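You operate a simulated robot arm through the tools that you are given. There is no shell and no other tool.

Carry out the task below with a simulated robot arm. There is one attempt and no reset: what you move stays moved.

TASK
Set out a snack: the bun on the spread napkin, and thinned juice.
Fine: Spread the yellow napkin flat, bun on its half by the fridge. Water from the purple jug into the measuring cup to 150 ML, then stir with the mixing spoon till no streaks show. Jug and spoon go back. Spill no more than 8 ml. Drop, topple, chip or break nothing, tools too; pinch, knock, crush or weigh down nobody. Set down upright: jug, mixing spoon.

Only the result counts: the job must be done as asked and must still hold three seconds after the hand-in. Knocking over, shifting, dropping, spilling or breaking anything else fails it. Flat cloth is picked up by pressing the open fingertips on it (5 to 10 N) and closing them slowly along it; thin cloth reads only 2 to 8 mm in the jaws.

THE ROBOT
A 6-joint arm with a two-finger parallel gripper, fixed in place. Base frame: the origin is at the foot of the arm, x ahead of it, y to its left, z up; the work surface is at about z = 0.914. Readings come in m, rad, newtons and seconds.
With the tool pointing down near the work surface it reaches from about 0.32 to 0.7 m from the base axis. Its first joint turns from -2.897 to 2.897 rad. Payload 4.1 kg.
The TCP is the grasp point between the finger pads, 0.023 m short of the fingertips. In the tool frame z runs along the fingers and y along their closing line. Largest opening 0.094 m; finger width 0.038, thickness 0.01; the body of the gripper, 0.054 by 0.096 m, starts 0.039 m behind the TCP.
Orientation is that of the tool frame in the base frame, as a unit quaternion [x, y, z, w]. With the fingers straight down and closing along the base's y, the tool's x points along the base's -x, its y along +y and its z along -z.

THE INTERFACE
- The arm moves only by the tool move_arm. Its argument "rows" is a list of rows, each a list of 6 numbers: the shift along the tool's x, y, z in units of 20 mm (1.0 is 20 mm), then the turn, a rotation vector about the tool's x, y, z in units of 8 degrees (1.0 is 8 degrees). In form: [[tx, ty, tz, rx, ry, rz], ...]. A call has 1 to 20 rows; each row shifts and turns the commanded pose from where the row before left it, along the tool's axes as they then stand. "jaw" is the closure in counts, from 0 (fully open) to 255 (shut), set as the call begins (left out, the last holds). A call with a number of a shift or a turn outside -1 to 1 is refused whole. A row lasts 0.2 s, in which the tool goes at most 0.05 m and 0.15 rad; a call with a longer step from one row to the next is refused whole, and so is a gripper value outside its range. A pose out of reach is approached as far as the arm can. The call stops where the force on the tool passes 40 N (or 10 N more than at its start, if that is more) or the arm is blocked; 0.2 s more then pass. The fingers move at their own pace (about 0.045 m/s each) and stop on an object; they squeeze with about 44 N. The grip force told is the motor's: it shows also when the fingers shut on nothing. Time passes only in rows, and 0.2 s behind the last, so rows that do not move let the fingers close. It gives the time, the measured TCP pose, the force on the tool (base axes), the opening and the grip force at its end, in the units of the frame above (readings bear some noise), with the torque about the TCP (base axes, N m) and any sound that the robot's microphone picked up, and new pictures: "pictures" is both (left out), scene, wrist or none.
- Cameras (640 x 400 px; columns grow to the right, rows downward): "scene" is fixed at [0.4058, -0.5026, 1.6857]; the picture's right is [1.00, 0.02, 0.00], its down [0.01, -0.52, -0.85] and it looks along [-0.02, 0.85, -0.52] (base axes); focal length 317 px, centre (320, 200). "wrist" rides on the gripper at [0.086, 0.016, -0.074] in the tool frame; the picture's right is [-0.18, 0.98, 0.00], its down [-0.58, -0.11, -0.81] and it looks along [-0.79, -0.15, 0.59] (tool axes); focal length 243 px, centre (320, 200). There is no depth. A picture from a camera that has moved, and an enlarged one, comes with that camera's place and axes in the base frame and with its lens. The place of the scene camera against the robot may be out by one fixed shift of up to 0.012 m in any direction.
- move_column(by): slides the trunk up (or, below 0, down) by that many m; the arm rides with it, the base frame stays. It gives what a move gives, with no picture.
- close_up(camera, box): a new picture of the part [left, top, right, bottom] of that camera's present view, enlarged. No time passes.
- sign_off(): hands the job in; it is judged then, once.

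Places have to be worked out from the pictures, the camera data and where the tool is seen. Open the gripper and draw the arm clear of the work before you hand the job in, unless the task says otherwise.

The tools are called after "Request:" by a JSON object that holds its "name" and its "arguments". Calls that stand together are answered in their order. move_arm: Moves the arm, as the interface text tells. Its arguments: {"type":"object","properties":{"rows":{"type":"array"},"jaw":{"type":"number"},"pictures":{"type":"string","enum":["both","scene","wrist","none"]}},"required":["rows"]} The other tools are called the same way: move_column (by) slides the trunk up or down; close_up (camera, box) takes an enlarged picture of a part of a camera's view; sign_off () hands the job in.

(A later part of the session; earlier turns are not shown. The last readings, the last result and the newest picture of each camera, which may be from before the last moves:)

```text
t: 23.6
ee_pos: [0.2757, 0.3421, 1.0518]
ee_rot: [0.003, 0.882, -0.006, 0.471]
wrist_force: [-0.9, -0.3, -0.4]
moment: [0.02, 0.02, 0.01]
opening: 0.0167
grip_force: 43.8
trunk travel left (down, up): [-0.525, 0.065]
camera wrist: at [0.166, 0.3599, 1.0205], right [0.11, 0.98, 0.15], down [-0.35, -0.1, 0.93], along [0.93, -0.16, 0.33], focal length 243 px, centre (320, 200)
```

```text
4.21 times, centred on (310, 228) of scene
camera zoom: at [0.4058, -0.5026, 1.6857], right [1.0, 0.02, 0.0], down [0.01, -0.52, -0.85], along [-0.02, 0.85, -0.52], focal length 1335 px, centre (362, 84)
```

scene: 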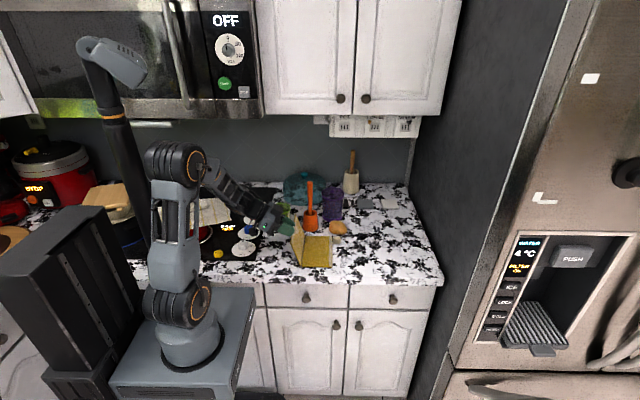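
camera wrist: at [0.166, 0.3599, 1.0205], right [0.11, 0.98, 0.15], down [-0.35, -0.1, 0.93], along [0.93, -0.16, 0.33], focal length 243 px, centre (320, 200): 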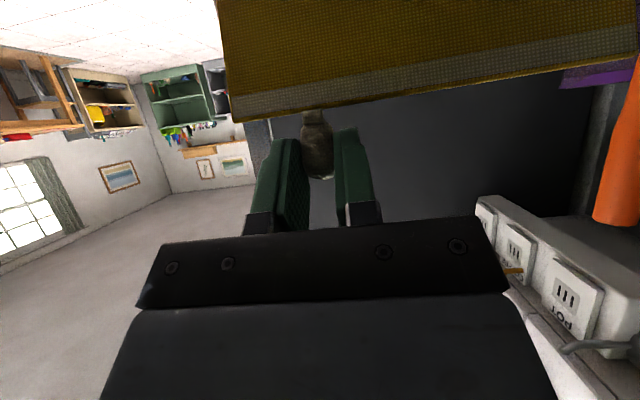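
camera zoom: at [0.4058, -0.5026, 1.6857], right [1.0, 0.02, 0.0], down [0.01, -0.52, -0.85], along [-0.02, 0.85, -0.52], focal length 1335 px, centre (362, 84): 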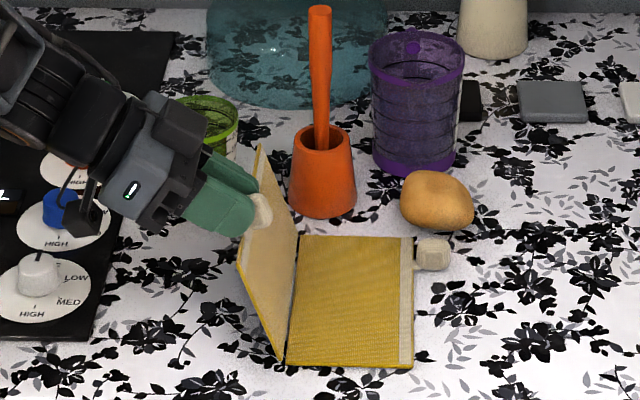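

The layer is past upright with zero force. I roll it about 13° further and then open the jaws so it lays itself over toward the stove side, with the knob passing freely between the fingers.

Request:
{"name": "move_arm", "arguments": {"rows": [[0.65, 0.0, -0.435, 0.0, -0.8, 0.0], [0.65, 0.0, -0.435, 0.0, -0.8, 0.0], [0, 0, 0, 0, 0, 0]], "pictures": "none"}}

Request:
{"name": "move_arm", "arguments": {"rows": [[0, 0, 0, 0, 0, 0], [0, 0, 0, 0, 0, 0], [0, 0, 0, 0, 0, 0]], "jaw": 110}}

Request:
{"name": "close_up", "arguments": {"camera": "scene", "box": [240, 180, 380, 275]}}

```text
t: 24.4
ee_pos: [0.2484, 0.3414, 1.0395]
ee_rot: [0.004, 0.824, -0.007, 0.567]
wrist_force: [0.6, -0.1, 1.9]
moment: [0.13, -0.11, -0.04]
opening: 0.017
grip_force: 43.9
trunk travel left (down, up): [-0.525, 0.065]
```

```text
t: 25.2
ee_pos: [0.2483, 0.3417, 1.0381]
ee_rot: [0.003, 0.825, -0.006, 0.565]
wrist_force: [0.2, 0.3, 0.3]
moment: [-0.01, -0.02, -0.02]
opening: 0.0534
grip_force: 0.1
trunk travel left (down, up): [-0.525, 0.065]
camera wrist: at [0.148, 0.3592, 0.983], right [0.08, 0.98, 0.16], down [-0.54, -0.1, 0.83], along [0.84, -0.16, 0.53], focal length 243 px, centre (320, 200)
```

scene: 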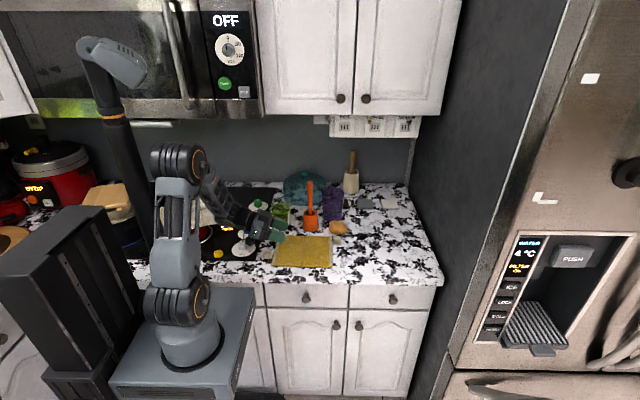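
wrist: 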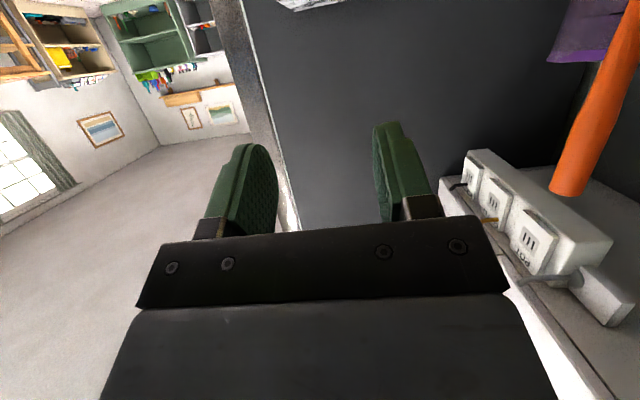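

```text
4.21 times, centred on (310, 228) of scene
camera zoom: at [0.4058, -0.5026, 1.6857], right [1.0, 0.02, 0.0], down [0.01, -0.52, -0.85], along [-0.02, 0.85, -0.52], focal length 1335 px, centre (362, 84)
```

zoom: 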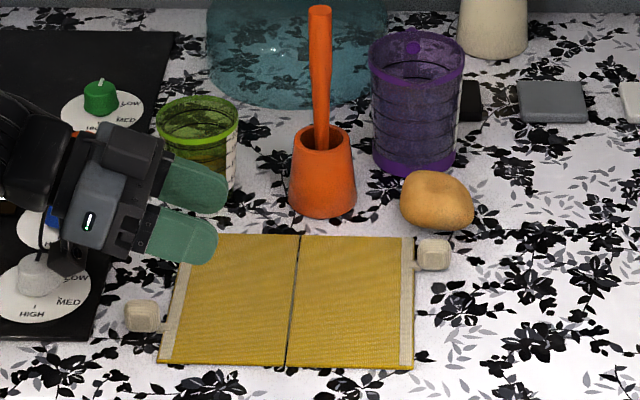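

The napkin now lies flat, spread over both halves. I withdraw upward and bring the tool back to pointing down.

Request:
{"name": "move_arm", "arguments": {"rows": [[-0.93, 0, -0.36, 0, 0, 0], [-0.93, 0, -0.36, 0, 0, 0], [-0.93, 0, -0.36, 0, 0, 0], [-0.93, 0, -0.36, 0, 0, 0], [-0.93, 0, -0.36, 0, 0, 0], [-0.93, 0, -0.36, 0, 0, 0], [0, 0, 0, 0, 0.86, 0], [0, 0, 0, 0, 0.86, 0], [0, 0, 0, 0, 0.86, 0], [0, 0, 0, 0, 0.86, 0], [0, 0, 0, 0, 0.86, 0], [0, 0, 0, 0, 0.86, 0], [0, 0, 0, 0, 0.86, 0], [0, 0, 0, 0, 0.86, 0], [0, 0, 0, 0, 0.86, 0], [0, 0, 0, 0, 0.86, 0]], "jaw": 0}}

```text
t: 28.6
ee_pos: [0.2464, 0.3417, 1.1563]
ee_rot: [0.006, 1.0, -0.003, 0.0]
wrist_force: [0.3, -0.3, 0.3]
moment: [0.03, -0.03, -0.01]
opening: 0.0939
grip_force: 0.1
trunk travel left (down, up): [-0.525, 0.065]
camera wrist: at [0.1618, 0.3606, 1.2308], right [0.2, 0.98, -0.01], down [0.58, -0.11, 0.81], along [0.79, -0.16, -0.59], focal length 243 px, centre (320, 200)
```

scene: 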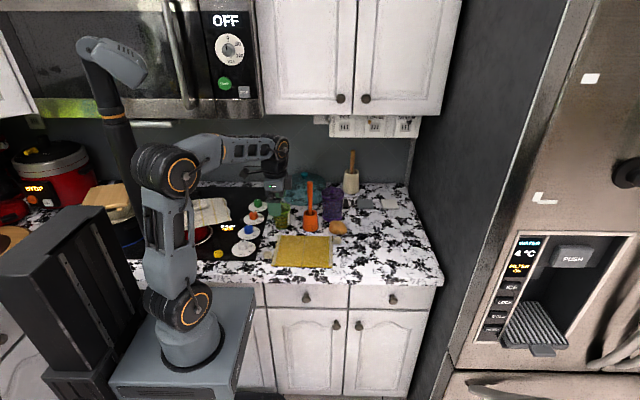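
wrist: 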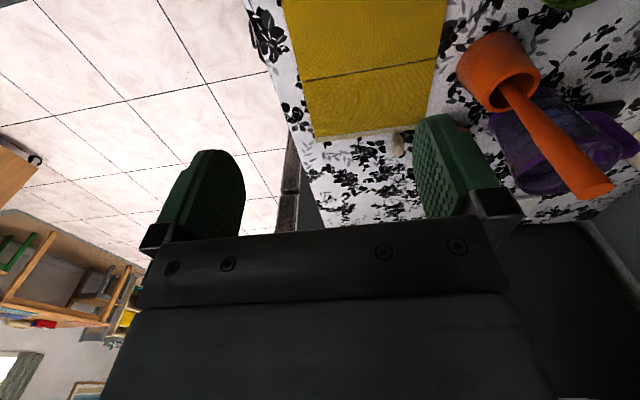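

I move over to near the bun and turn the gripper so it closes along x, with the camera on the near side.

Request:
{"name": "move_arm", "arguments": {"rows": [[-0.97, 0.2, 0, 0, 0, 0], [-0.97, 0.2, 0, 0, 0, 0], [-0.97, 0.2, 0, 0, 0, 0], [-0.97, 0.2, 0, 0, 0, 0], [-0.97, 0.2, 0, 0, 0, 0], [-0.97, 0.2, 0, 0, 0, 0], [-0.97, 0.2, 0, 0, 0, 0], [-0.97, 0.2, 0, 0, 0, 0], [0, 0, 0, 0, 0, -0.94], [0, 0, 0, 0, 0, -0.94], [0, 0, 0, 0, 0, -0.94], [0, 0, 0, 0, 0, -0.94], [0, 0, 0, 0, 0, -0.94], [0, 0, 0, 0, 0, -0.94], [0, 0, 0, 0, 0, -0.94], [0, 0, 0, 0, 0, -0.94], [0, 0, 0, 0, 0, -0.94], [0, 0, 0, 0, 0, -0.94], [0, 0, 0, 0, 0, -0.94], [0, 0, 0, 0, 0, -0.91]]}}

Request:
{"name": "close_up", "arguments": {"camera": "wrist", "box": [200, 0, 440, 200]}}

```text
t: 32.8
ee_pos: [0.402, 0.3723, 1.1574]
ee_rot: [-0.704, 0.711, -0.003, -0.002]
wrist_force: [-0.5, 0.0, -0.9]
moment: [0.01, 0.0, 0.01]
opening: 0.0938
grip_force: 0.1
trunk travel left (down, up): [-0.525, 0.065]
camera wrist: at [0.386, 0.2876, 1.2315], right [-0.98, 0.19, 0.0], down [0.11, 0.59, 0.8], along [0.16, 0.79, -0.6], focal length 243 px, centre (320, 200)
```

scene: 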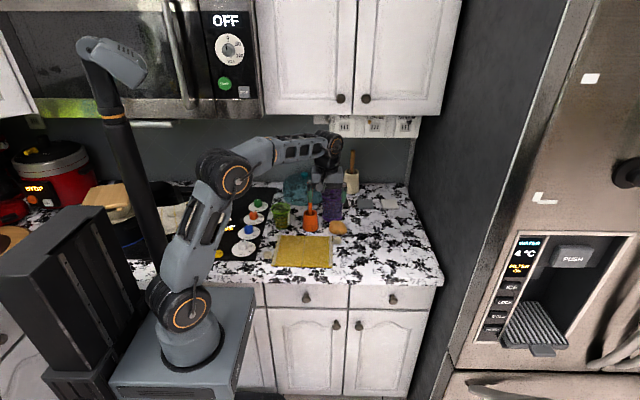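
wrist: 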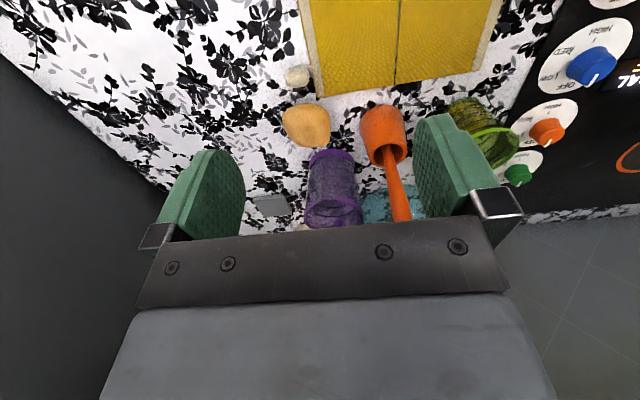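

```text
2.00 times, centred on (320, 100) of wrist
camera zoom: at [0.386, 0.2876, 1.2315], right [-0.98, 0.19, 0.0], down [0.11, 0.59, 0.8], along [0.16, 0.79, -0.6], focal length 485 px, centre (320, 400)
```

zoom: 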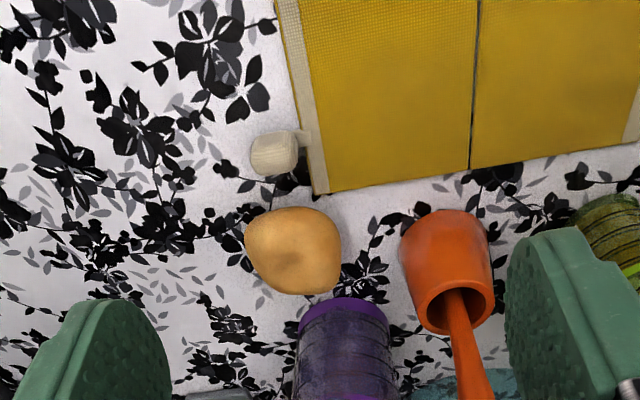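

Bun centre is about [0.449, 0.497], roughly 69×64 mm and 5 cm high; the napkin's fridge half spans x 0.323–0.423, y 0.297–0.469. I move above the bun.

Request:
{"name": "move_arm", "arguments": {"rows": [[-0.786, -0.29, 0.856, 0, 0, 0], [-0.786, -0.29, 0.856, 0, 0, 0], [-0.786, -0.29, 0.856, 0, 0, 0], [-0.786, -0.29, 0.856, 0, 0, 0], [-0.786, -0.29, 0.856, 0, 0, 0], [-0.786, -0.29, 0.856, 0, 0, 0], [-0.786, -0.29, 0.856, 0, 0, 0], [-0.786, -0.29, 0.856, 0, 0, 0]]}}

Request:
{"name": "close_up", "arguments": {"camera": "scene", "box": [270, 180, 400, 270]}}

```text
t: 34.6
ee_pos: [0.4513, 0.4974, 1.0203]
ee_rot: [-0.702, 0.712, -0.004, -0.002]
wrist_force: [0.2, 0.6, 0.7]
moment: [-0.02, 0.02, 0.02]
opening: 0.0938
grip_force: 0.1
trunk travel left (down, up): [-0.525, 0.065]
camera wrist: at [0.4344, 0.4122, 1.0949], right [-0.98, 0.2, 0.0], down [0.12, 0.59, 0.8], along [0.16, 0.79, -0.6], focal length 243 px, centre (320, 200)
```

scene: 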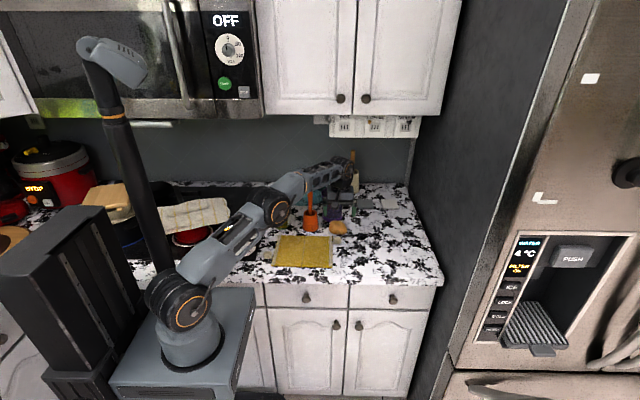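
wrist: 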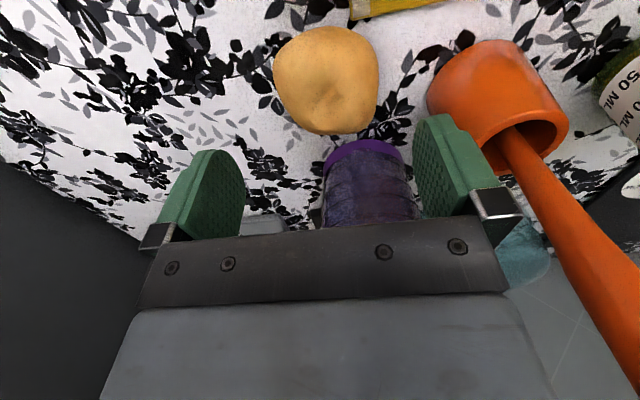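

```text
4.44 times, centred on (335, 225) of scene
camera zoom: at [0.4058, -0.5026, 1.6857], right [1.0, 0.02, 0.0], down [0.01, -0.52, -0.85], along [-0.02, 0.85, -0.52], focal length 1409 px, centre (253, 89)
```

zoom: 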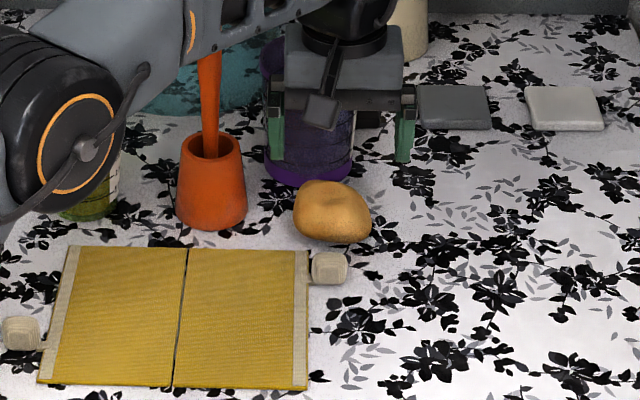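

The bun sits well centred between the open fingers. I descend straight to mid-bun height.

Request:
{"name": "move_arm", "arguments": {"rows": [[0.05, 0.05, 0.78, 0, 0, 0], [0.05, 0.05, 0.78, 0, 0, 0], [0.05, 0.05, 0.78, 0, 0, 0], [0.0, 0.0, 0.78, 0, 0, 0], [0.0, 0.0, 0.78, 0, 0, 0]]}}

```text
t: 35.8
ee_pos: [0.4476, 0.4927, 0.941]
ee_rot: [-0.702, 0.712, -0.003, -0.003]
wrist_force: [-0.1, 0.6, 0.0]
moment: [-0.01, -0.02, -0.01]
opening: 0.0939
grip_force: 0.0
trunk travel left (down, up): [-0.525, 0.065]
camera wrist: at [0.4299, 0.4071, 1.0158], right [-0.98, 0.2, 0.0], down [0.12, 0.59, 0.8], along [0.16, 0.79, -0.6], focal length 243 px, centre (320, 200)
```

scene: 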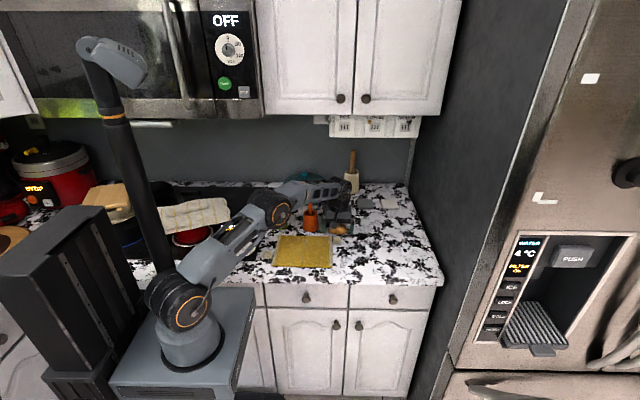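
wrist: 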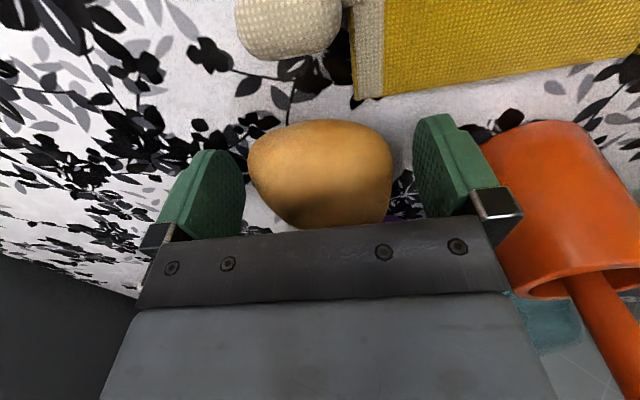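

Now I close gently in small steps, watching opening and grip force so the bun isn't crushed.

Request:
{"name": "move_arm", "arguments": {"rows": [[0, 0, 0, 0, 0, 0], [0, 0, 0, 0, 0, 0], [0, 0, 0, 0, 0, 0]], "jaw": 62, "pictures": "none"}}

Request:
{"name": "move_arm", "arguments": {"rows": [[0, 0, 0, 0, 0, 0], [0, 0, 0, 0, 0, 0]], "jaw": 68, "pictures": "wrist"}}

```text
t: 36.6
ee_pos: [0.4465, 0.4912, 0.9427]
ee_rot: [-0.703, 0.711, -0.003, -0.002]
wrist_force: [-0.3, 0.4, -0.7]
moment: [0.03, 0.01, 0.01]
opening: 0.0713
grip_force: 0.0
trunk travel left (down, up): [-0.525, 0.065]
```

```text
t: 37.2
ee_pos: [0.447, 0.4919, 0.9418]
ee_rot: [-0.703, 0.711, -0.003, -0.002]
wrist_force: [0.0, 0.8, 0.1]
moment: [0.02, 0.01, -0.05]
opening: 0.0691
grip_force: 0.0
trunk travel left (down, up): [-0.525, 0.065]
camera wrist: at [0.4299, 0.407, 1.0161], right [-0.98, 0.2, 0.0], down [0.12, 0.59, 0.8], along [0.16, 0.79, -0.6], focal length 243 px, centre (320, 200)
```

wrist: 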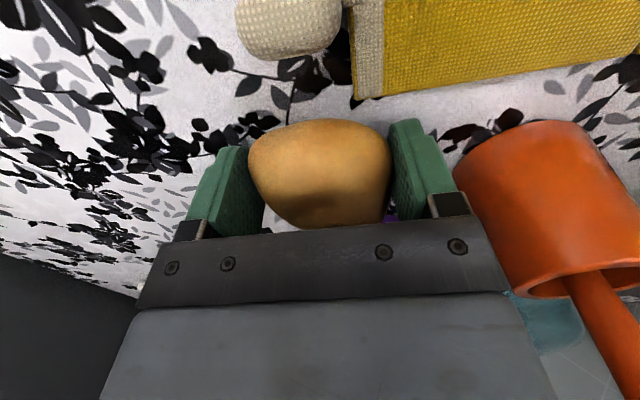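

No contact force yet; the bun is slightly toward the −x finger, so I shift 1.5 mm that way and keep closing in small steps.

Request:
{"name": "move_arm", "arguments": {"rows": [[0, 0.08, 0, 0, 0, 0], [0, 0, 0, 0, 0, 0]], "jaw": 75, "pictures": "none"}}

Request:
{"name": "move_arm", "arguments": {"rows": [[0, 0, 0, 0, 0, 0], [0, 0, 0, 0, 0, 0]], "jaw": 81, "pictures": "none"}}

Request:
{"name": "move_arm", "arguments": {"rows": [[0, 0, 0, 0, 0, 0], [0, 0, 0, 0, 0, 0]], "jaw": 86, "pictures": "wrist"}}

```text
t: 37.8
ee_pos: [0.4451, 0.4924, 0.9426]
ee_rot: [-0.703, 0.711, -0.003, -0.002]
wrist_force: [-0.2, 0.0, 0.4]
moment: [0.03, 0.01, -0.04]
opening: 0.0673
grip_force: 43.7
trunk travel left (down, up): [-0.525, 0.065]
```

```text
t: 38.4
ee_pos: [0.4452, 0.4917, 0.9423]
ee_rot: [-0.703, 0.711, -0.003, -0.003]
wrist_force: [0.3, -0.4, 0.7]
moment: [0.0, -0.02, 0.02]
opening: 0.0672
grip_force: 44.0
trunk travel left (down, up): [-0.525, 0.065]
```

```text
t: 39.0
ee_pos: [0.446, 0.4937, 0.9402]
ee_rot: [-0.703, 0.711, -0.002, -0.002]
wrist_force: [0.0, 0.7, 0.1]
moment: [0.03, 0.05, -0.02]
opening: 0.0675
grip_force: 43.6
trunk travel left (down, up): [-0.525, 0.065]
camera wrist: at [0.4288, 0.4074, 1.0162], right [-0.98, 0.2, 0.0], down [0.12, 0.59, 0.8], along [0.16, 0.79, -0.6], focal length 243 px, centre (320, 200)
```

wrist: 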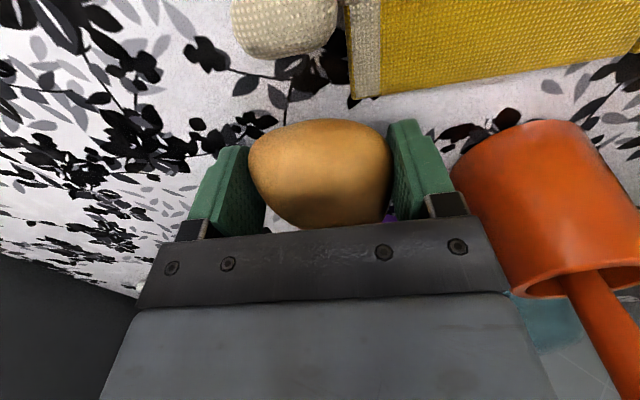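

The bun is firm at 67 mm and held. I lift it 6 cm and carry it over the fridge half of the napkin.

Request:
{"name": "move_arm", "arguments": {"rows": [[0, 0, -1, 0, 0, 0], [0, 0, -1, 0, 0, 0], [0, 0, -1, 0, 0, 0], [0.92, 0.3, 0, 0, 0, 0], [0.92, 0.6, 0, 0, 0, 0], [0.92, 0.6, 0, 0, 0, 0], [0.92, 0.6, 0, 0, 0, 0], [0.92, 0.75, 0, 0, 0, 0], [0.92, 0.75, 0, 0, 0, 0]]}}

Request:
{"name": "close_up", "arguments": {"camera": "scene", "box": [260, 180, 390, 275]}}

```text
t: 41.0
ee_pos: [0.3714, 0.3845, 1.0045]
ee_rot: [-0.703, 0.711, -0.003, -0.002]
wrist_force: [0.3, 0.4, -0.6]
moment: [0.01, 0.0, 0.03]
opening: 0.0674
grip_force: 43.9
trunk travel left (down, up): [-0.525, 0.065]
camera wrist: at [0.3543, 0.2991, 1.0778], right [-0.98, 0.2, 0.0], down [0.12, 0.59, 0.8], along [0.16, 0.79, -0.6], focal length 243 px, centre (320, 200)
```

scene: 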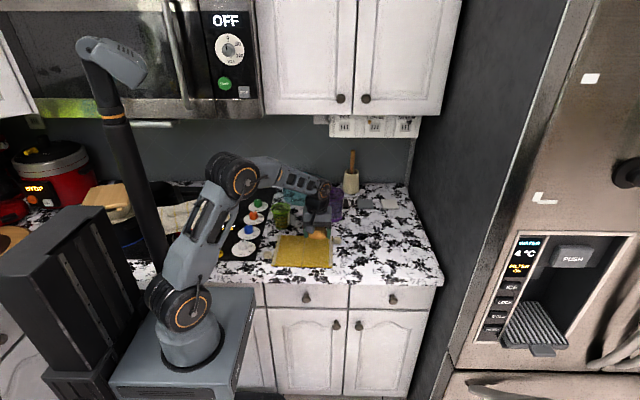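
wrist: 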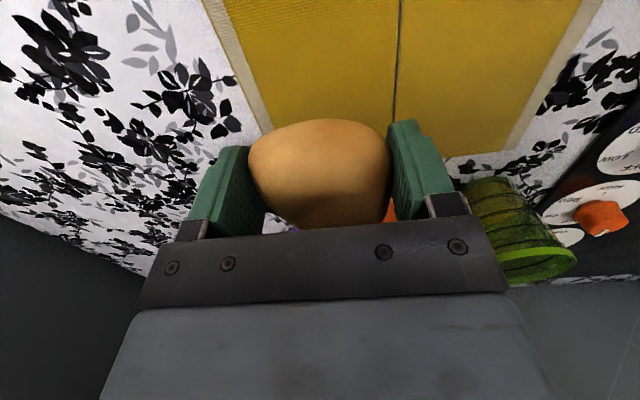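

```text
4.21 times, centred on (325, 228) of scene
camera zoom: at [0.4058, -0.5026, 1.6857], right [1.0, 0.02, 0.0], down [0.01, -0.52, -0.85], along [-0.02, 0.85, -0.52], focal length 1335 px, centre (299, 84)
```

zoom: 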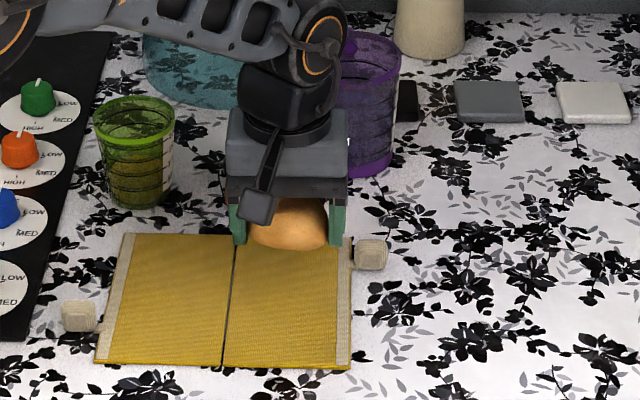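

The bun is over the fridge half at [0.371, 0.385]. I lower it close to the cloth, then in small steps until it touches.

Request:
{"name": "move_arm", "arguments": {"rows": [[0, 0, 0.7, 0, 0, 0], [0, 0, 0.7, 0, 0, 0], [0, 0, 0.7, 0, 0, 0], [0, 0, 0.65, 0, 0, 0], [0, 0, 0, 0, 0, 0]], "pictures": "none"}}

Request:
{"name": "move_arm", "arguments": {"rows": [[0, 0, 0.1, 0, 0, 0], [0, 0, 0, 0, 0, 0]], "pictures": "none"}}

```text
t: 42.2
ee_pos: [0.3731, 0.3841, 0.9493]
ee_rot: [-0.703, 0.712, -0.003, -0.002]
wrist_force: [-0.8, -0.3, -0.3]
moment: [0.02, 0.04, -0.01]
opening: 0.0673
grip_force: 44.1
trunk travel left (down, up): [-0.525, 0.065]
```

```text
t: 42.8
ee_pos: [0.3728, 0.3836, 0.9461]
ee_rot: [-0.703, 0.711, -0.004, -0.003]
wrist_force: [0.4, 0.3, 3.3]
moment: [-0.03, 0.07, -0.03]
opening: 0.0675
grip_force: 43.6
trunk travel left (down, up): [-0.525, 0.065]
```

A 3 N contact shows the bun rests on the cloth. I open the jaws and rise straight up.

Request:
{"name": "move_arm", "arguments": {"rows": [[0, 0, 0, 0, 0, 0], [0, 0, 0, 0, 0, 0], [0, 0, 0, 0, 0, 0], [0, 0, -0.5, 0, 0, 0], [0, 0, -1, 0, 0, 0], [0, 0, -1, 0, 0, 0], [0, 0, -1, 0, 0, 0], [0, 0, -1, 0, 0, 0], [0, 0, -1, 0, 0, 0], [0, 0, -1, 0, 0, 0], [0, 0, -1, 0, 0, 0]], "jaw": 20}}

Request:
{"name": "close_up", "arguments": {"camera": "scene", "box": [260, 180, 390, 275]}}

```text
t: 45.2
ee_pos: [0.3739, 0.3847, 1.0962]
ee_rot: [-0.703, 0.711, -0.003, -0.001]
wrist_force: [0.1, 0.4, 0.6]
moment: [0.03, -0.01, 0.0]
opening: 0.0869
grip_force: 0.1
trunk travel left (down, up): [-0.525, 0.065]
camera wrist: at [0.3564, 0.2996, 1.1705], right [-0.98, 0.2, 0.0], down [0.12, 0.59, 0.8], along [0.16, 0.79, -0.6], focal length 243 px, centre (320, 200)
```

scene: 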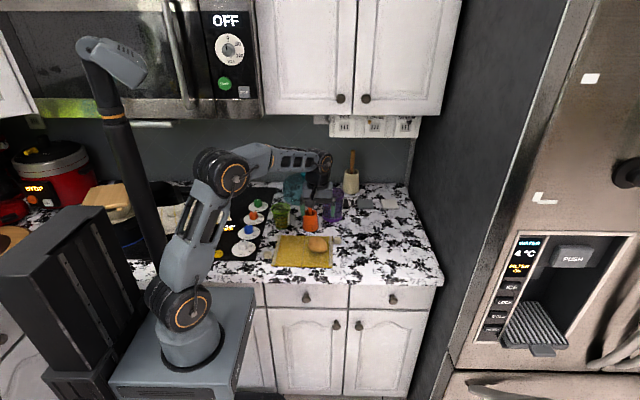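
wrist: 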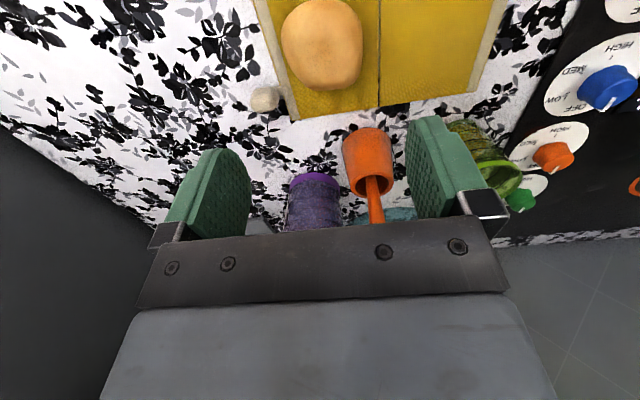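

```text
4.21 times, centred on (325, 228) of scene
camera zoom: at [0.4058, -0.5026, 1.6857], right [1.0, 0.02, 0.0], down [0.01, -0.52, -0.85], along [-0.02, 0.85, -0.52], focal length 1335 px, centre (299, 84)
```

zoom: 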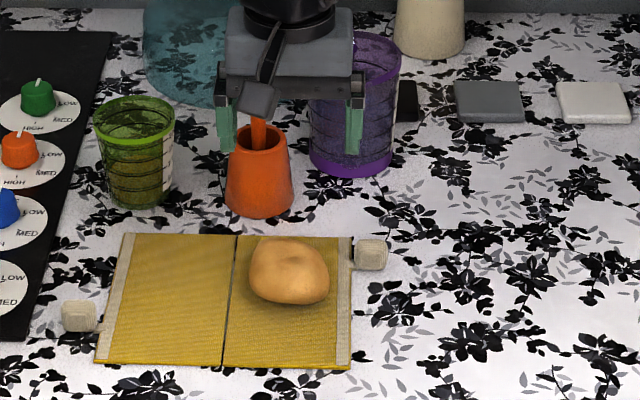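

The bun rests well on the fridge half. I raise the trunk for more reach and then look at the jug's handle from closer above.

Request:
{"name": "move_column", "arguments": {"by": 0.06}}

Request:
{"name": "move_arm", "arguments": {"rows": [[-0.8, -0.4, -0.4, 0, 0, 0], [-0.8, -0.4, -0.4, 0, 0, 0], [-0.8, -0.4, -0.4, 0, 0, 0], [-0.8, -0.4, -0.4, 0, 0, 0], [-0.8, -0.4, -0.4, 0, 0, 0], [-0.8, -0.4, -0.4, 0, 0, 0]], "jaw": 0}}

Request:
{"name": "close_up", "arguments": {"camera": "wrist", "box": [230, 0, 440, 200]}}

```text
t: 46.2
ee_pos: [0.3738, 0.3859, 1.1566]
ee_rot: [-0.703, 0.711, -0.004, -0.001]
wrist_force: [0.8, 1.1, -0.6]
moment: [-0.01, 0.06, -0.01]
opening: 0.0866
grip_force: 0.0
trunk travel left (down, up): [-0.585, 0.005]
```

```text
t: 47.6
ee_pos: [0.4226, 0.4816, 1.2027]
ee_rot: [-0.703, 0.711, -0.003, -0.003]
wrist_force: [0.0, 0.4, -0.4]
moment: [-0.02, 0.0, 0.0]
opening: 0.094
grip_force: 0.1
trunk travel left (down, up): [-0.585, 0.005]
camera wrist: at [0.4052, 0.3968, 1.2769], right [-0.98, 0.2, 0.0], down [0.12, 0.59, 0.8], along [0.16, 0.79, -0.6], focal length 243 px, centre (320, 200)
```

scene: 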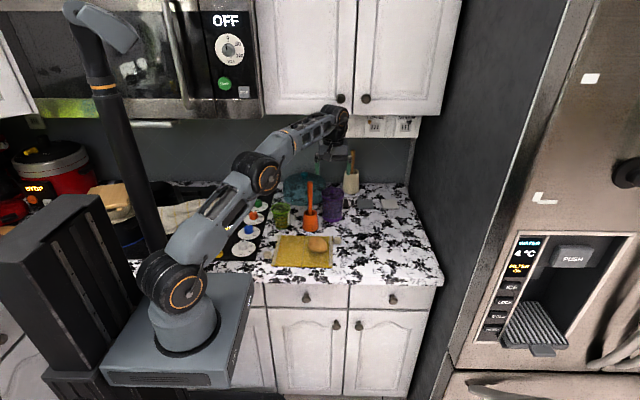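
wrist: 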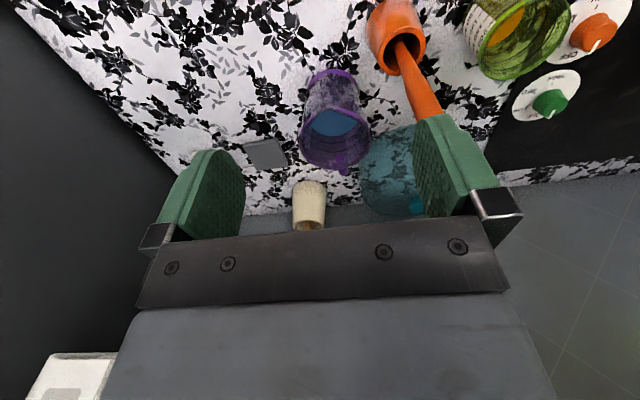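

```text
2.00 times, centred on (335, 100) of wrist
camera zoom: at [0.4052, 0.3968, 1.2769], right [-0.98, 0.2, 0.0], down [0.12, 0.59, 0.8], along [0.16, 0.79, -0.6], focal length 485 px, centre (290, 400)
```

zoom: 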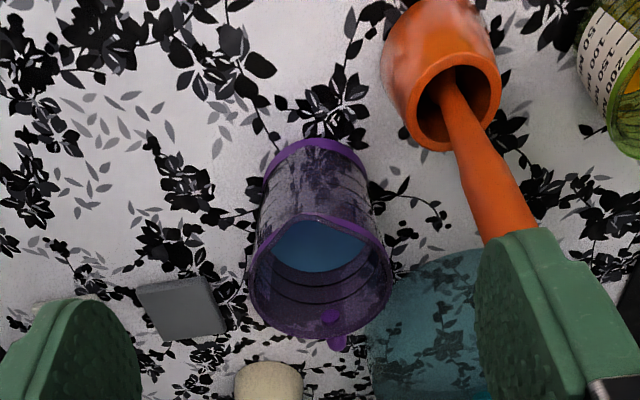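

The jug's spout points toward the robot (−y) and its handle away (+y), centre ≈[0.426, 0.614], rim ≈98 mm wide. I swing to the stove side to see the handle's profile.

Request:
{"name": "move_arm", "arguments": {"rows": [[-0.375, 0.92, 0, 0, 0, 0.8], [-0.5, 0.88, 0, 0, 0, 0.8], [-0.6, 0.75, 0, 0, 0, 0.8], [-0.7, 0.7, 0, 0, 0, 0.8], [-0.7, 0.6, 0, 0, 0, 0.8], [-0.3, 0.5, 0, 0, 0, 0.8], [0, 0, 0, 0, 0, 0.8], [0, 0, 0, 0, 0, 0.8], [0, 0, 0, 0, 0, 0.8], [0, 0, 0, 0, 0, 0.8], [0, 0, 0, 0, 0, 0.8], [0, 0, 0, 0, 0, 0.8], [0, 0, 0, 0, 0, 0.8]]}}

```text
t: 50.4
ee_pos: [0.3474, 0.5414, 1.1946]
ee_rot: [-0.051, 0.999, -0.004, 0.001]
wrist_force: [0.4, -0.5, -0.4]
moment: [-0.01, 0.02, -0.03]
opening: 0.094
grip_force: 0.1
out of reach, approached as far as the arm can: row 4, 5, 8
trunk travel left (down, up): [-0.585, 0.005]
camera wrist: at [0.2597, 0.5502, 1.2677], right [0.08, 1.0, -0.01], down [0.59, -0.04, 0.81], along [0.8, -0.07, -0.59], focal length 243 px, centre (320, 200)
```

scene: 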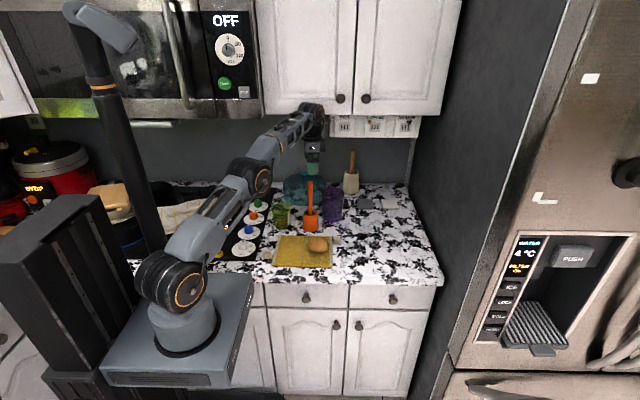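
wrist: 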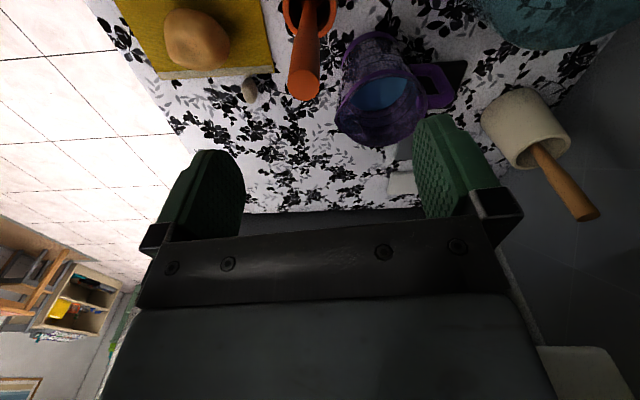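

From this side the handle loop is visible. I enlarge it.

Request:
{"name": "close_up", "arguments": {"camera": "wrist", "box": [320, 10, 480, 160]}}

Request:
{"name": "close_up", "arguments": {"camera": "wrist", "box": [270, 0, 350, 110]}}

Request:
{"name": "close_up", "arguments": {"camera": "scene", "box": [310, 160, 370, 230]}}

```text
2.67 times, centred on (400, 85) of wrist
camera zoom: at [0.2597, 0.5502, 1.2677], right [0.08, 1.0, -0.01], down [0.59, -0.04, 0.81], along [0.8, -0.07, -0.59], focal length 647 px, centre (107, 507)
```

zoom: 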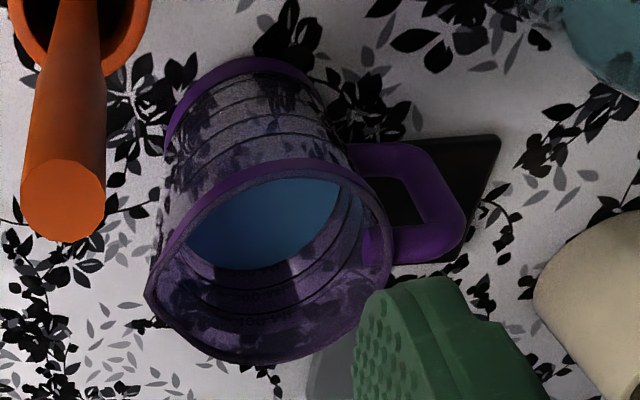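

```text
3.64 times, centred on (310, 55) of wrist
camera zoom: at [0.2597, 0.5502, 1.2677], right [0.08, 1.0, -0.01], down [0.59, -0.04, 0.81], along [0.8, -0.07, -0.59], focal length 882 px, centre (356, 727)
```

zoom: 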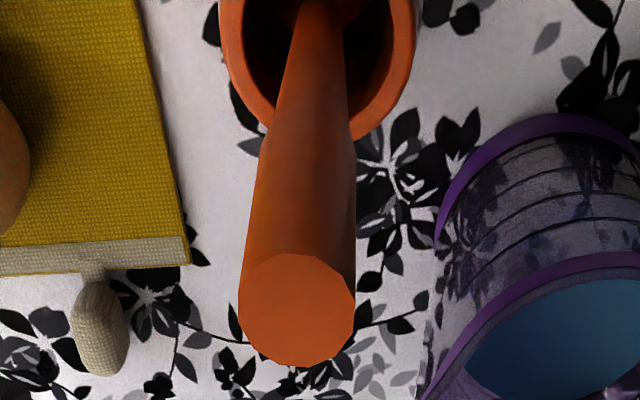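

```text
5.71 times, centred on (340, 195) of scene
camera zoom: at [0.4058, -0.5026, 1.6857], right [1.0, 0.02, 0.0], down [0.01, -0.52, -0.85], along [-0.02, 0.85, -0.52], focal length 1811 px, centre (206, 229)
```

zoom: 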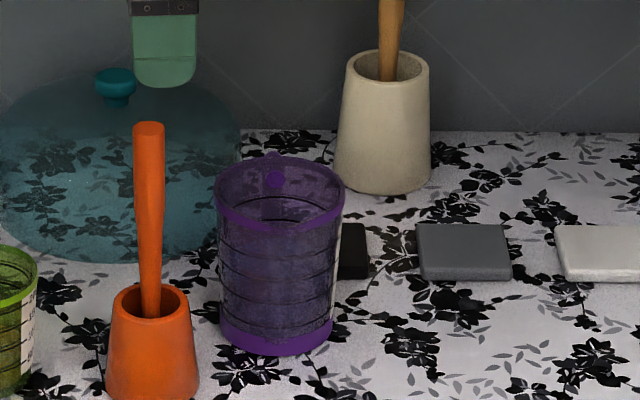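

The D-shaped handle is about 18 mm thick, spans z≈0.93–1.015 and y≈0.65–0.69 at x≈0.425. I back off, turn the tool to close along x, and tilt it 40° outward for a handle grasp.

Request:
{"name": "move_arm", "arguments": {"rows": [[-0.9, -0.93, 0, 0, 0, 0], [-0.9, -0.93, 0, 0, 0, 0], [-0.9, -0.93, 0, 0, 0, 0], [0, 0, 0, 0, 0, -0.9], [0, 0, 0, 0, 0, -0.9], [0, 0, 0, 0, 0, -0.9], [0, 0, 0, 0, 0, -0.9], [0, 0, 0, 0, 0, -0.9], [0, 0, 0, 0, 0, -0.9], [0, 0, 0, 0, 0, -0.9], [0, 0, 0, 0, 0, -0.9], [0, 0, 0, 0, 0, -0.9], [0, 0, 0, 0, 0, -0.9], [0, 0, 0, 0, 0, -0.9], [0, 0, 0, 0, 0, -0.9]], "pictures": "none"}}

Request:
{"name": "move_arm", "arguments": {"rows": [[0, 0, 0, 0, -1, 0], [0, 0, 0, 0, -1, 0], [0, 0, 0, 0, -1, 0], [0, 0, 0, 0, -1, 0], [0, 0, 0, 0, -1, 0]]}}

```text
t: 53.6
ee_pos: [0.4079, 0.4914, 1.1954]
ee_rot: [0.723, -0.691, 0.004, 0.002]
wrist_force: [0.4, -0.7, 0.0]
moment: [0.01, -0.02, 0.0]
opening: 0.094
grip_force: 0.0
trunk travel left (down, up): [-0.585, 0.005]
```

```text
t: 54.8
ee_pos: [0.4071, 0.4923, 1.1958]
ee_rot: [0.68, -0.65, -0.245, -0.235]
wrist_force: [-0.4, 0.8, -0.9]
moment: [-0.01, -0.03, -0.01]
opening: 0.0941
grip_force: 0.1
trunk travel left (down, up): [-0.585, 0.005]
camera wrist: at [0.3962, 0.378, 1.1963], right [-0.99, 0.1, 0.12], down [0.11, -0.06, 0.99], along [0.11, 0.99, 0.05], focal length 243 px, centre (320, 200)
```

scene: 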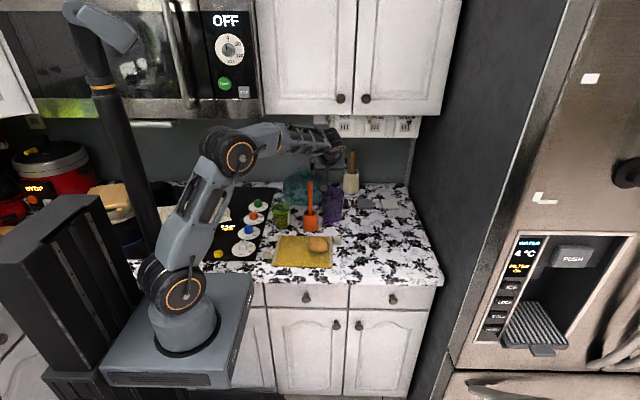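
wrist: 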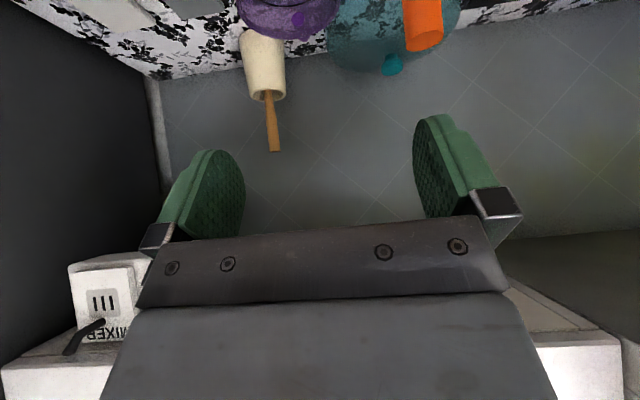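

I approach the jug along the tool axis, stopping well above the rim to check clearance to the spoon and reach.

Request:
{"name": "move_arm", "arguments": {"rows": [[-0.164, -0.124, 0.955, 0, 0, 0], [-0.164, -0.124, 0.955, 0, 0, 0], [-0.164, -0.124, 0.955, 0, 0, 0], [-0.164, -0.124, 0.955, 0, 0, 0], [-0.164, -0.124, 0.955, 0, 0, 0], [-0.164, -0.124, 0.955, 0, 0, 0], [-0.164, -0.124, 0.955, 0, 0, 0]]}}

Request:
{"name": "close_up", "arguments": {"camera": "scene", "box": [220, 120, 400, 250]}}

```text
t: 56.4
ee_pos: [0.4203, 0.596, 1.1052]
ee_rot: [0.68, -0.651, -0.244, -0.233]
wrist_force: [0.3, -0.8, 0.5]
moment: [0.03, 0.01, -0.02]
opening: 0.094
grip_force: 0.1
trunk travel left (down, up): [-0.585, 0.005]
camera wrist: at [0.409, 0.4822, 1.1071], right [-0.99, 0.1, 0.12], down [0.11, -0.06, 0.99], along [0.1, 0.99, 0.05], focal length 243 px, centre (320, 200)
```

scene: 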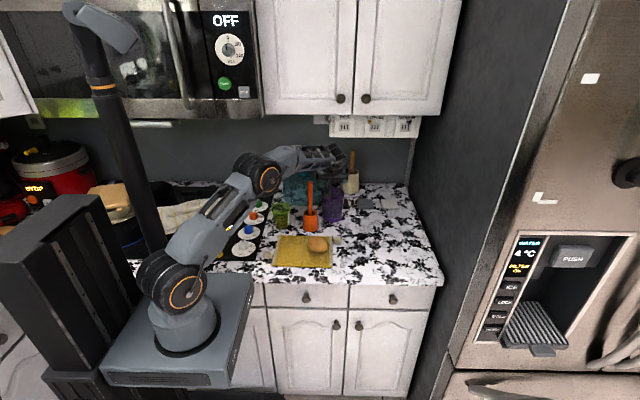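
wrist: 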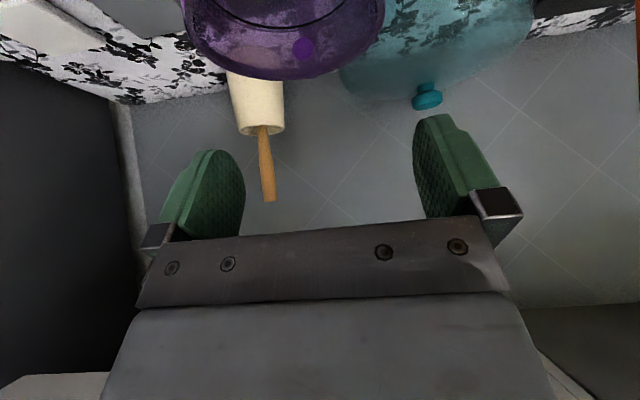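

```text
3.08 times, centred on (310, 185) of scene
camera zoom: at [0.4058, -0.5026, 1.6857], right [1.0, 0.02, 0.0], down [0.01, -0.52, -0.85], along [-0.02, 0.85, -0.52], focal length 975 px, centre (351, 246)
```

zoom: 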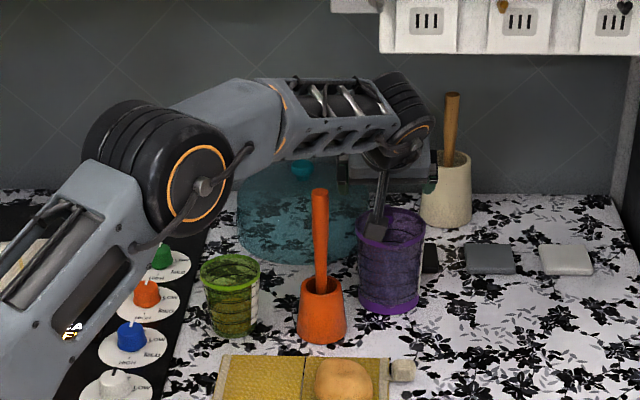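

The wrist-camera bracket hangs on the robot side and would come down onto the jug's spout, so I back off and roll the tool 180° about its axis to put the camera above the handle instead.

Request:
{"name": "move_arm", "arguments": {"rows": [[0.164, 0.124, -0.955, 0, 0, 0], [0.164, 0.124, -0.955, 0, 0, 0], [0.164, 0.124, -0.955, 0, 0, 0], [0.164, 0.124, -0.955, 0, 0, 0], [0.164, 0.124, -0.955, 0, 0, 0], [0.164, 0.124, -0.955, 0, 0, 0], [0.164, 0.124, -0.955, 0, 0, 0], [0, 0, 0, 0, 0, 1], [0, 0, 0, 0, 0, 1], [0, 0, 0, 0, 0, 1], [0, 0, 0, 0, 0, 1], [0, 0, 0, 0, 0, 1], [0, 0, 0, 0, 0, 1], [0, 0, 0, 0, 0, 1], [0, 0, 0, 0, 0, 1], [0, 0, 0, 0, 0, 1], [0, 0, 0, 0, 0, 1]], "pictures": "scene"}}

```text
t: 60.0
ee_pos: [0.407, 0.4915, 1.1953]
ee_rot: [-0.101, 0.936, 0.337, 0.022]
wrist_force: [0.4, -0.9, -1.1]
moment: [0.0, -0.03, 0.01]
opening: 0.0938
grip_force: 0.0
trunk travel left (down, up): [-0.585, 0.005]
```

scene: 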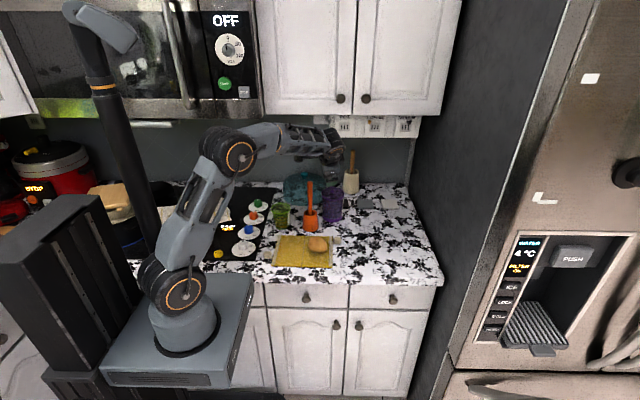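

Half of the roll went freely. I continue the remaining 100°.

Request:
{"name": "move_arm", "arguments": {"rows": [[0, 0, 0, 0, 0, 1], [0, 0, 0, 0, 0, 1], [0, 0, 0, 0, 0, 1], [0, 0, 0, 0, 0, 1], [0, 0, 0, 0, 0, 1], [0, 0, 0, 0, 0, 1], [0, 0, 0, 0, 0, 1], [0, 0, 0, 0, 0, 1], [0, 0, 0, 0, 0, 1], [0, 0, 0, 0, 0, 1], [0, 0, 0, 0, 0, 1], [0, 0, 0, 0, 0, 1], [0, 0, 0, 0, 0, 0.5]]}}

```text
t: 62.8
ee_pos: [0.4075, 0.4919, 1.196]
ee_rot: [0.651, 0.679, 0.234, -0.244]
wrist_force: [0.3, 0.7, 0.4]
moment: [0.0, 0.0, 0.0]
opening: 0.0941
grip_force: 0.0
trunk travel left (down, up): [-0.585, 0.005]
camera wrist: at [0.4223, 0.512, 1.3069], right [0.99, -0.1, -0.12], down [-0.07, -0.97, 0.25], along [-0.14, -0.24, -0.96], focal length 243 px, centre (320, 200)
```

scene: 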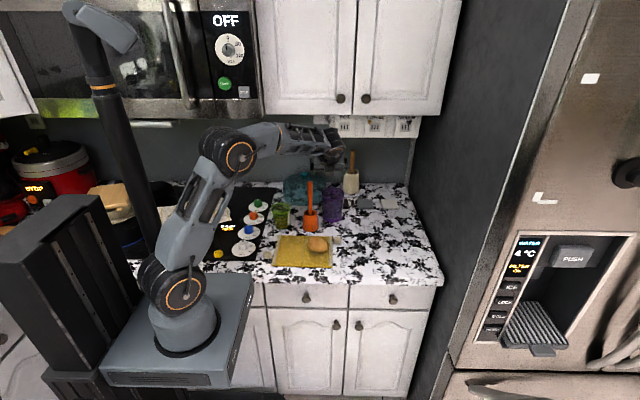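
wrist: 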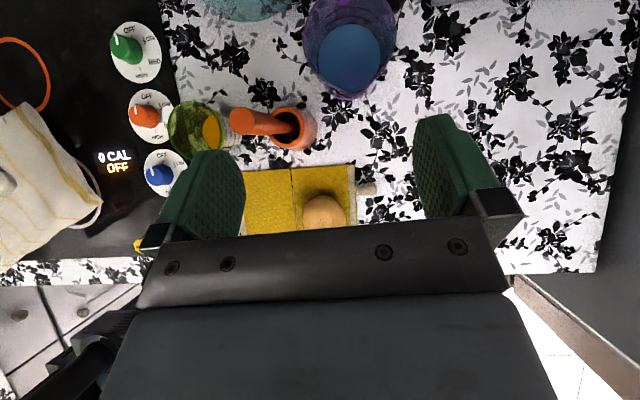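

The roll worked; the camera now looks straight down with the jug ahead. I approach to the mid pre-grasp point above the jug.

Request:
{"name": "move_arm", "arguments": {"rows": [[0.157, 0.124, 0.97, 0, 0, 0], [0.157, 0.124, 0.97, 0, 0, 0], [0.157, 0.124, 0.97, 0, 0, 0], [0.157, 0.124, 0.97, 0, 0, 0], [0.157, 0.124, 0.97, 0, 0, 0], [0.157, 0.124, 0.97, 0, 0, 0], [0.157, 0.124, 0.97, 0, 0, 0]]}}

Request:
{"name": "close_up", "arguments": {"camera": "wrist", "box": [240, 0, 440, 180]}}

Request:
{"name": "close_up", "arguments": {"camera": "scene", "box": [220, 120, 400, 250]}}

```text
t: 64.4
ee_pos: [0.4213, 0.5961, 1.1032]
ee_rot: [0.651, 0.68, 0.234, -0.245]
wrist_force: [-0.5, -0.2, -0.9]
moment: [0.0, 0.0, 0.0]
opening: 0.0941
grip_force: 0.0
trunk travel left (down, up): [-0.585, 0.005]
camera wrist: at [0.4368, 0.6165, 1.2148], right [0.99, -0.1, -0.12], down [-0.07, -0.97, 0.25], along [-0.14, -0.24, -0.96], focal length 243 px, centre (320, 200)
```

scene: 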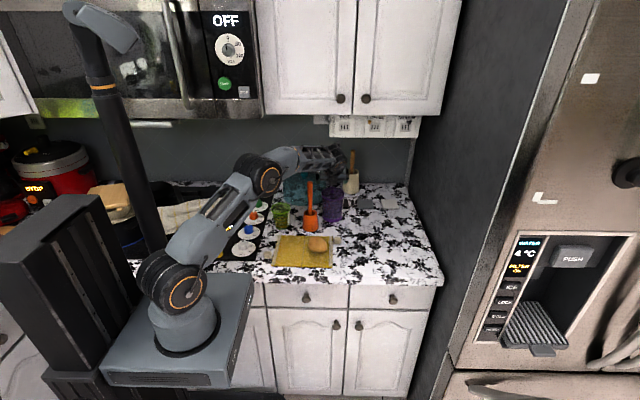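
wrist: 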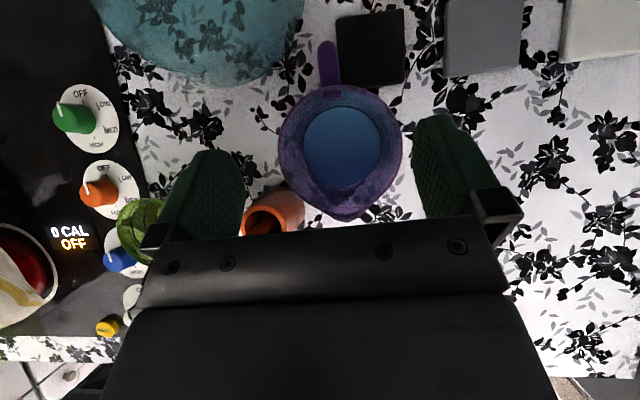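

```text
2.22 times, centred on (340, 90) of wrist
camera zoom: at [0.4368, 0.6165, 1.2148], right [0.99, -0.1, -0.12], down [-0.07, -0.97, 0.25], along [-0.14, -0.24, -0.96], focal length 539 px, centre (276, 444)
```

zoom: 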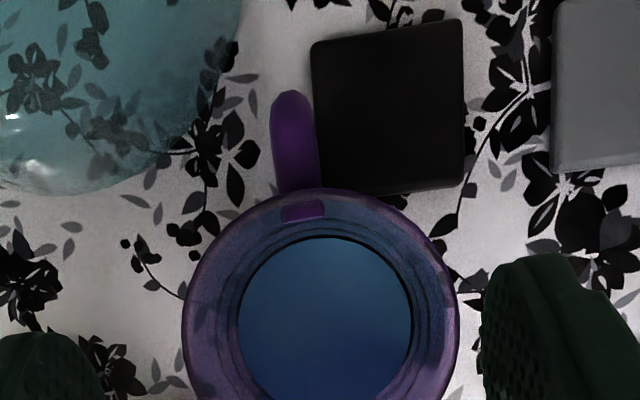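

```text
3.08 times, centred on (310, 185) of scene
camera zoom: at [0.4058, -0.5026, 1.6857], right [1.0, 0.02, 0.0], down [0.01, -0.52, -0.85], along [-0.02, 0.85, -0.52], focal length 975 px, centre (351, 246)
```

zoom: 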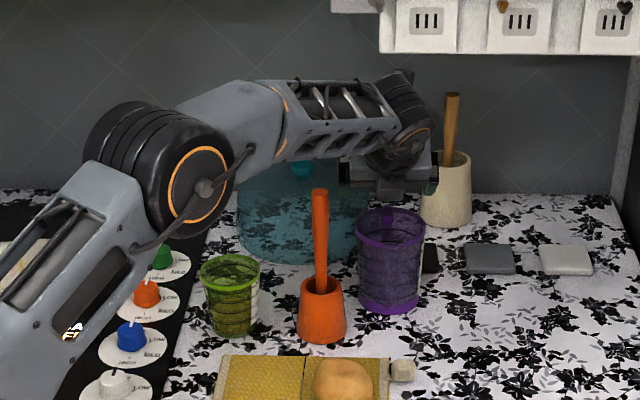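

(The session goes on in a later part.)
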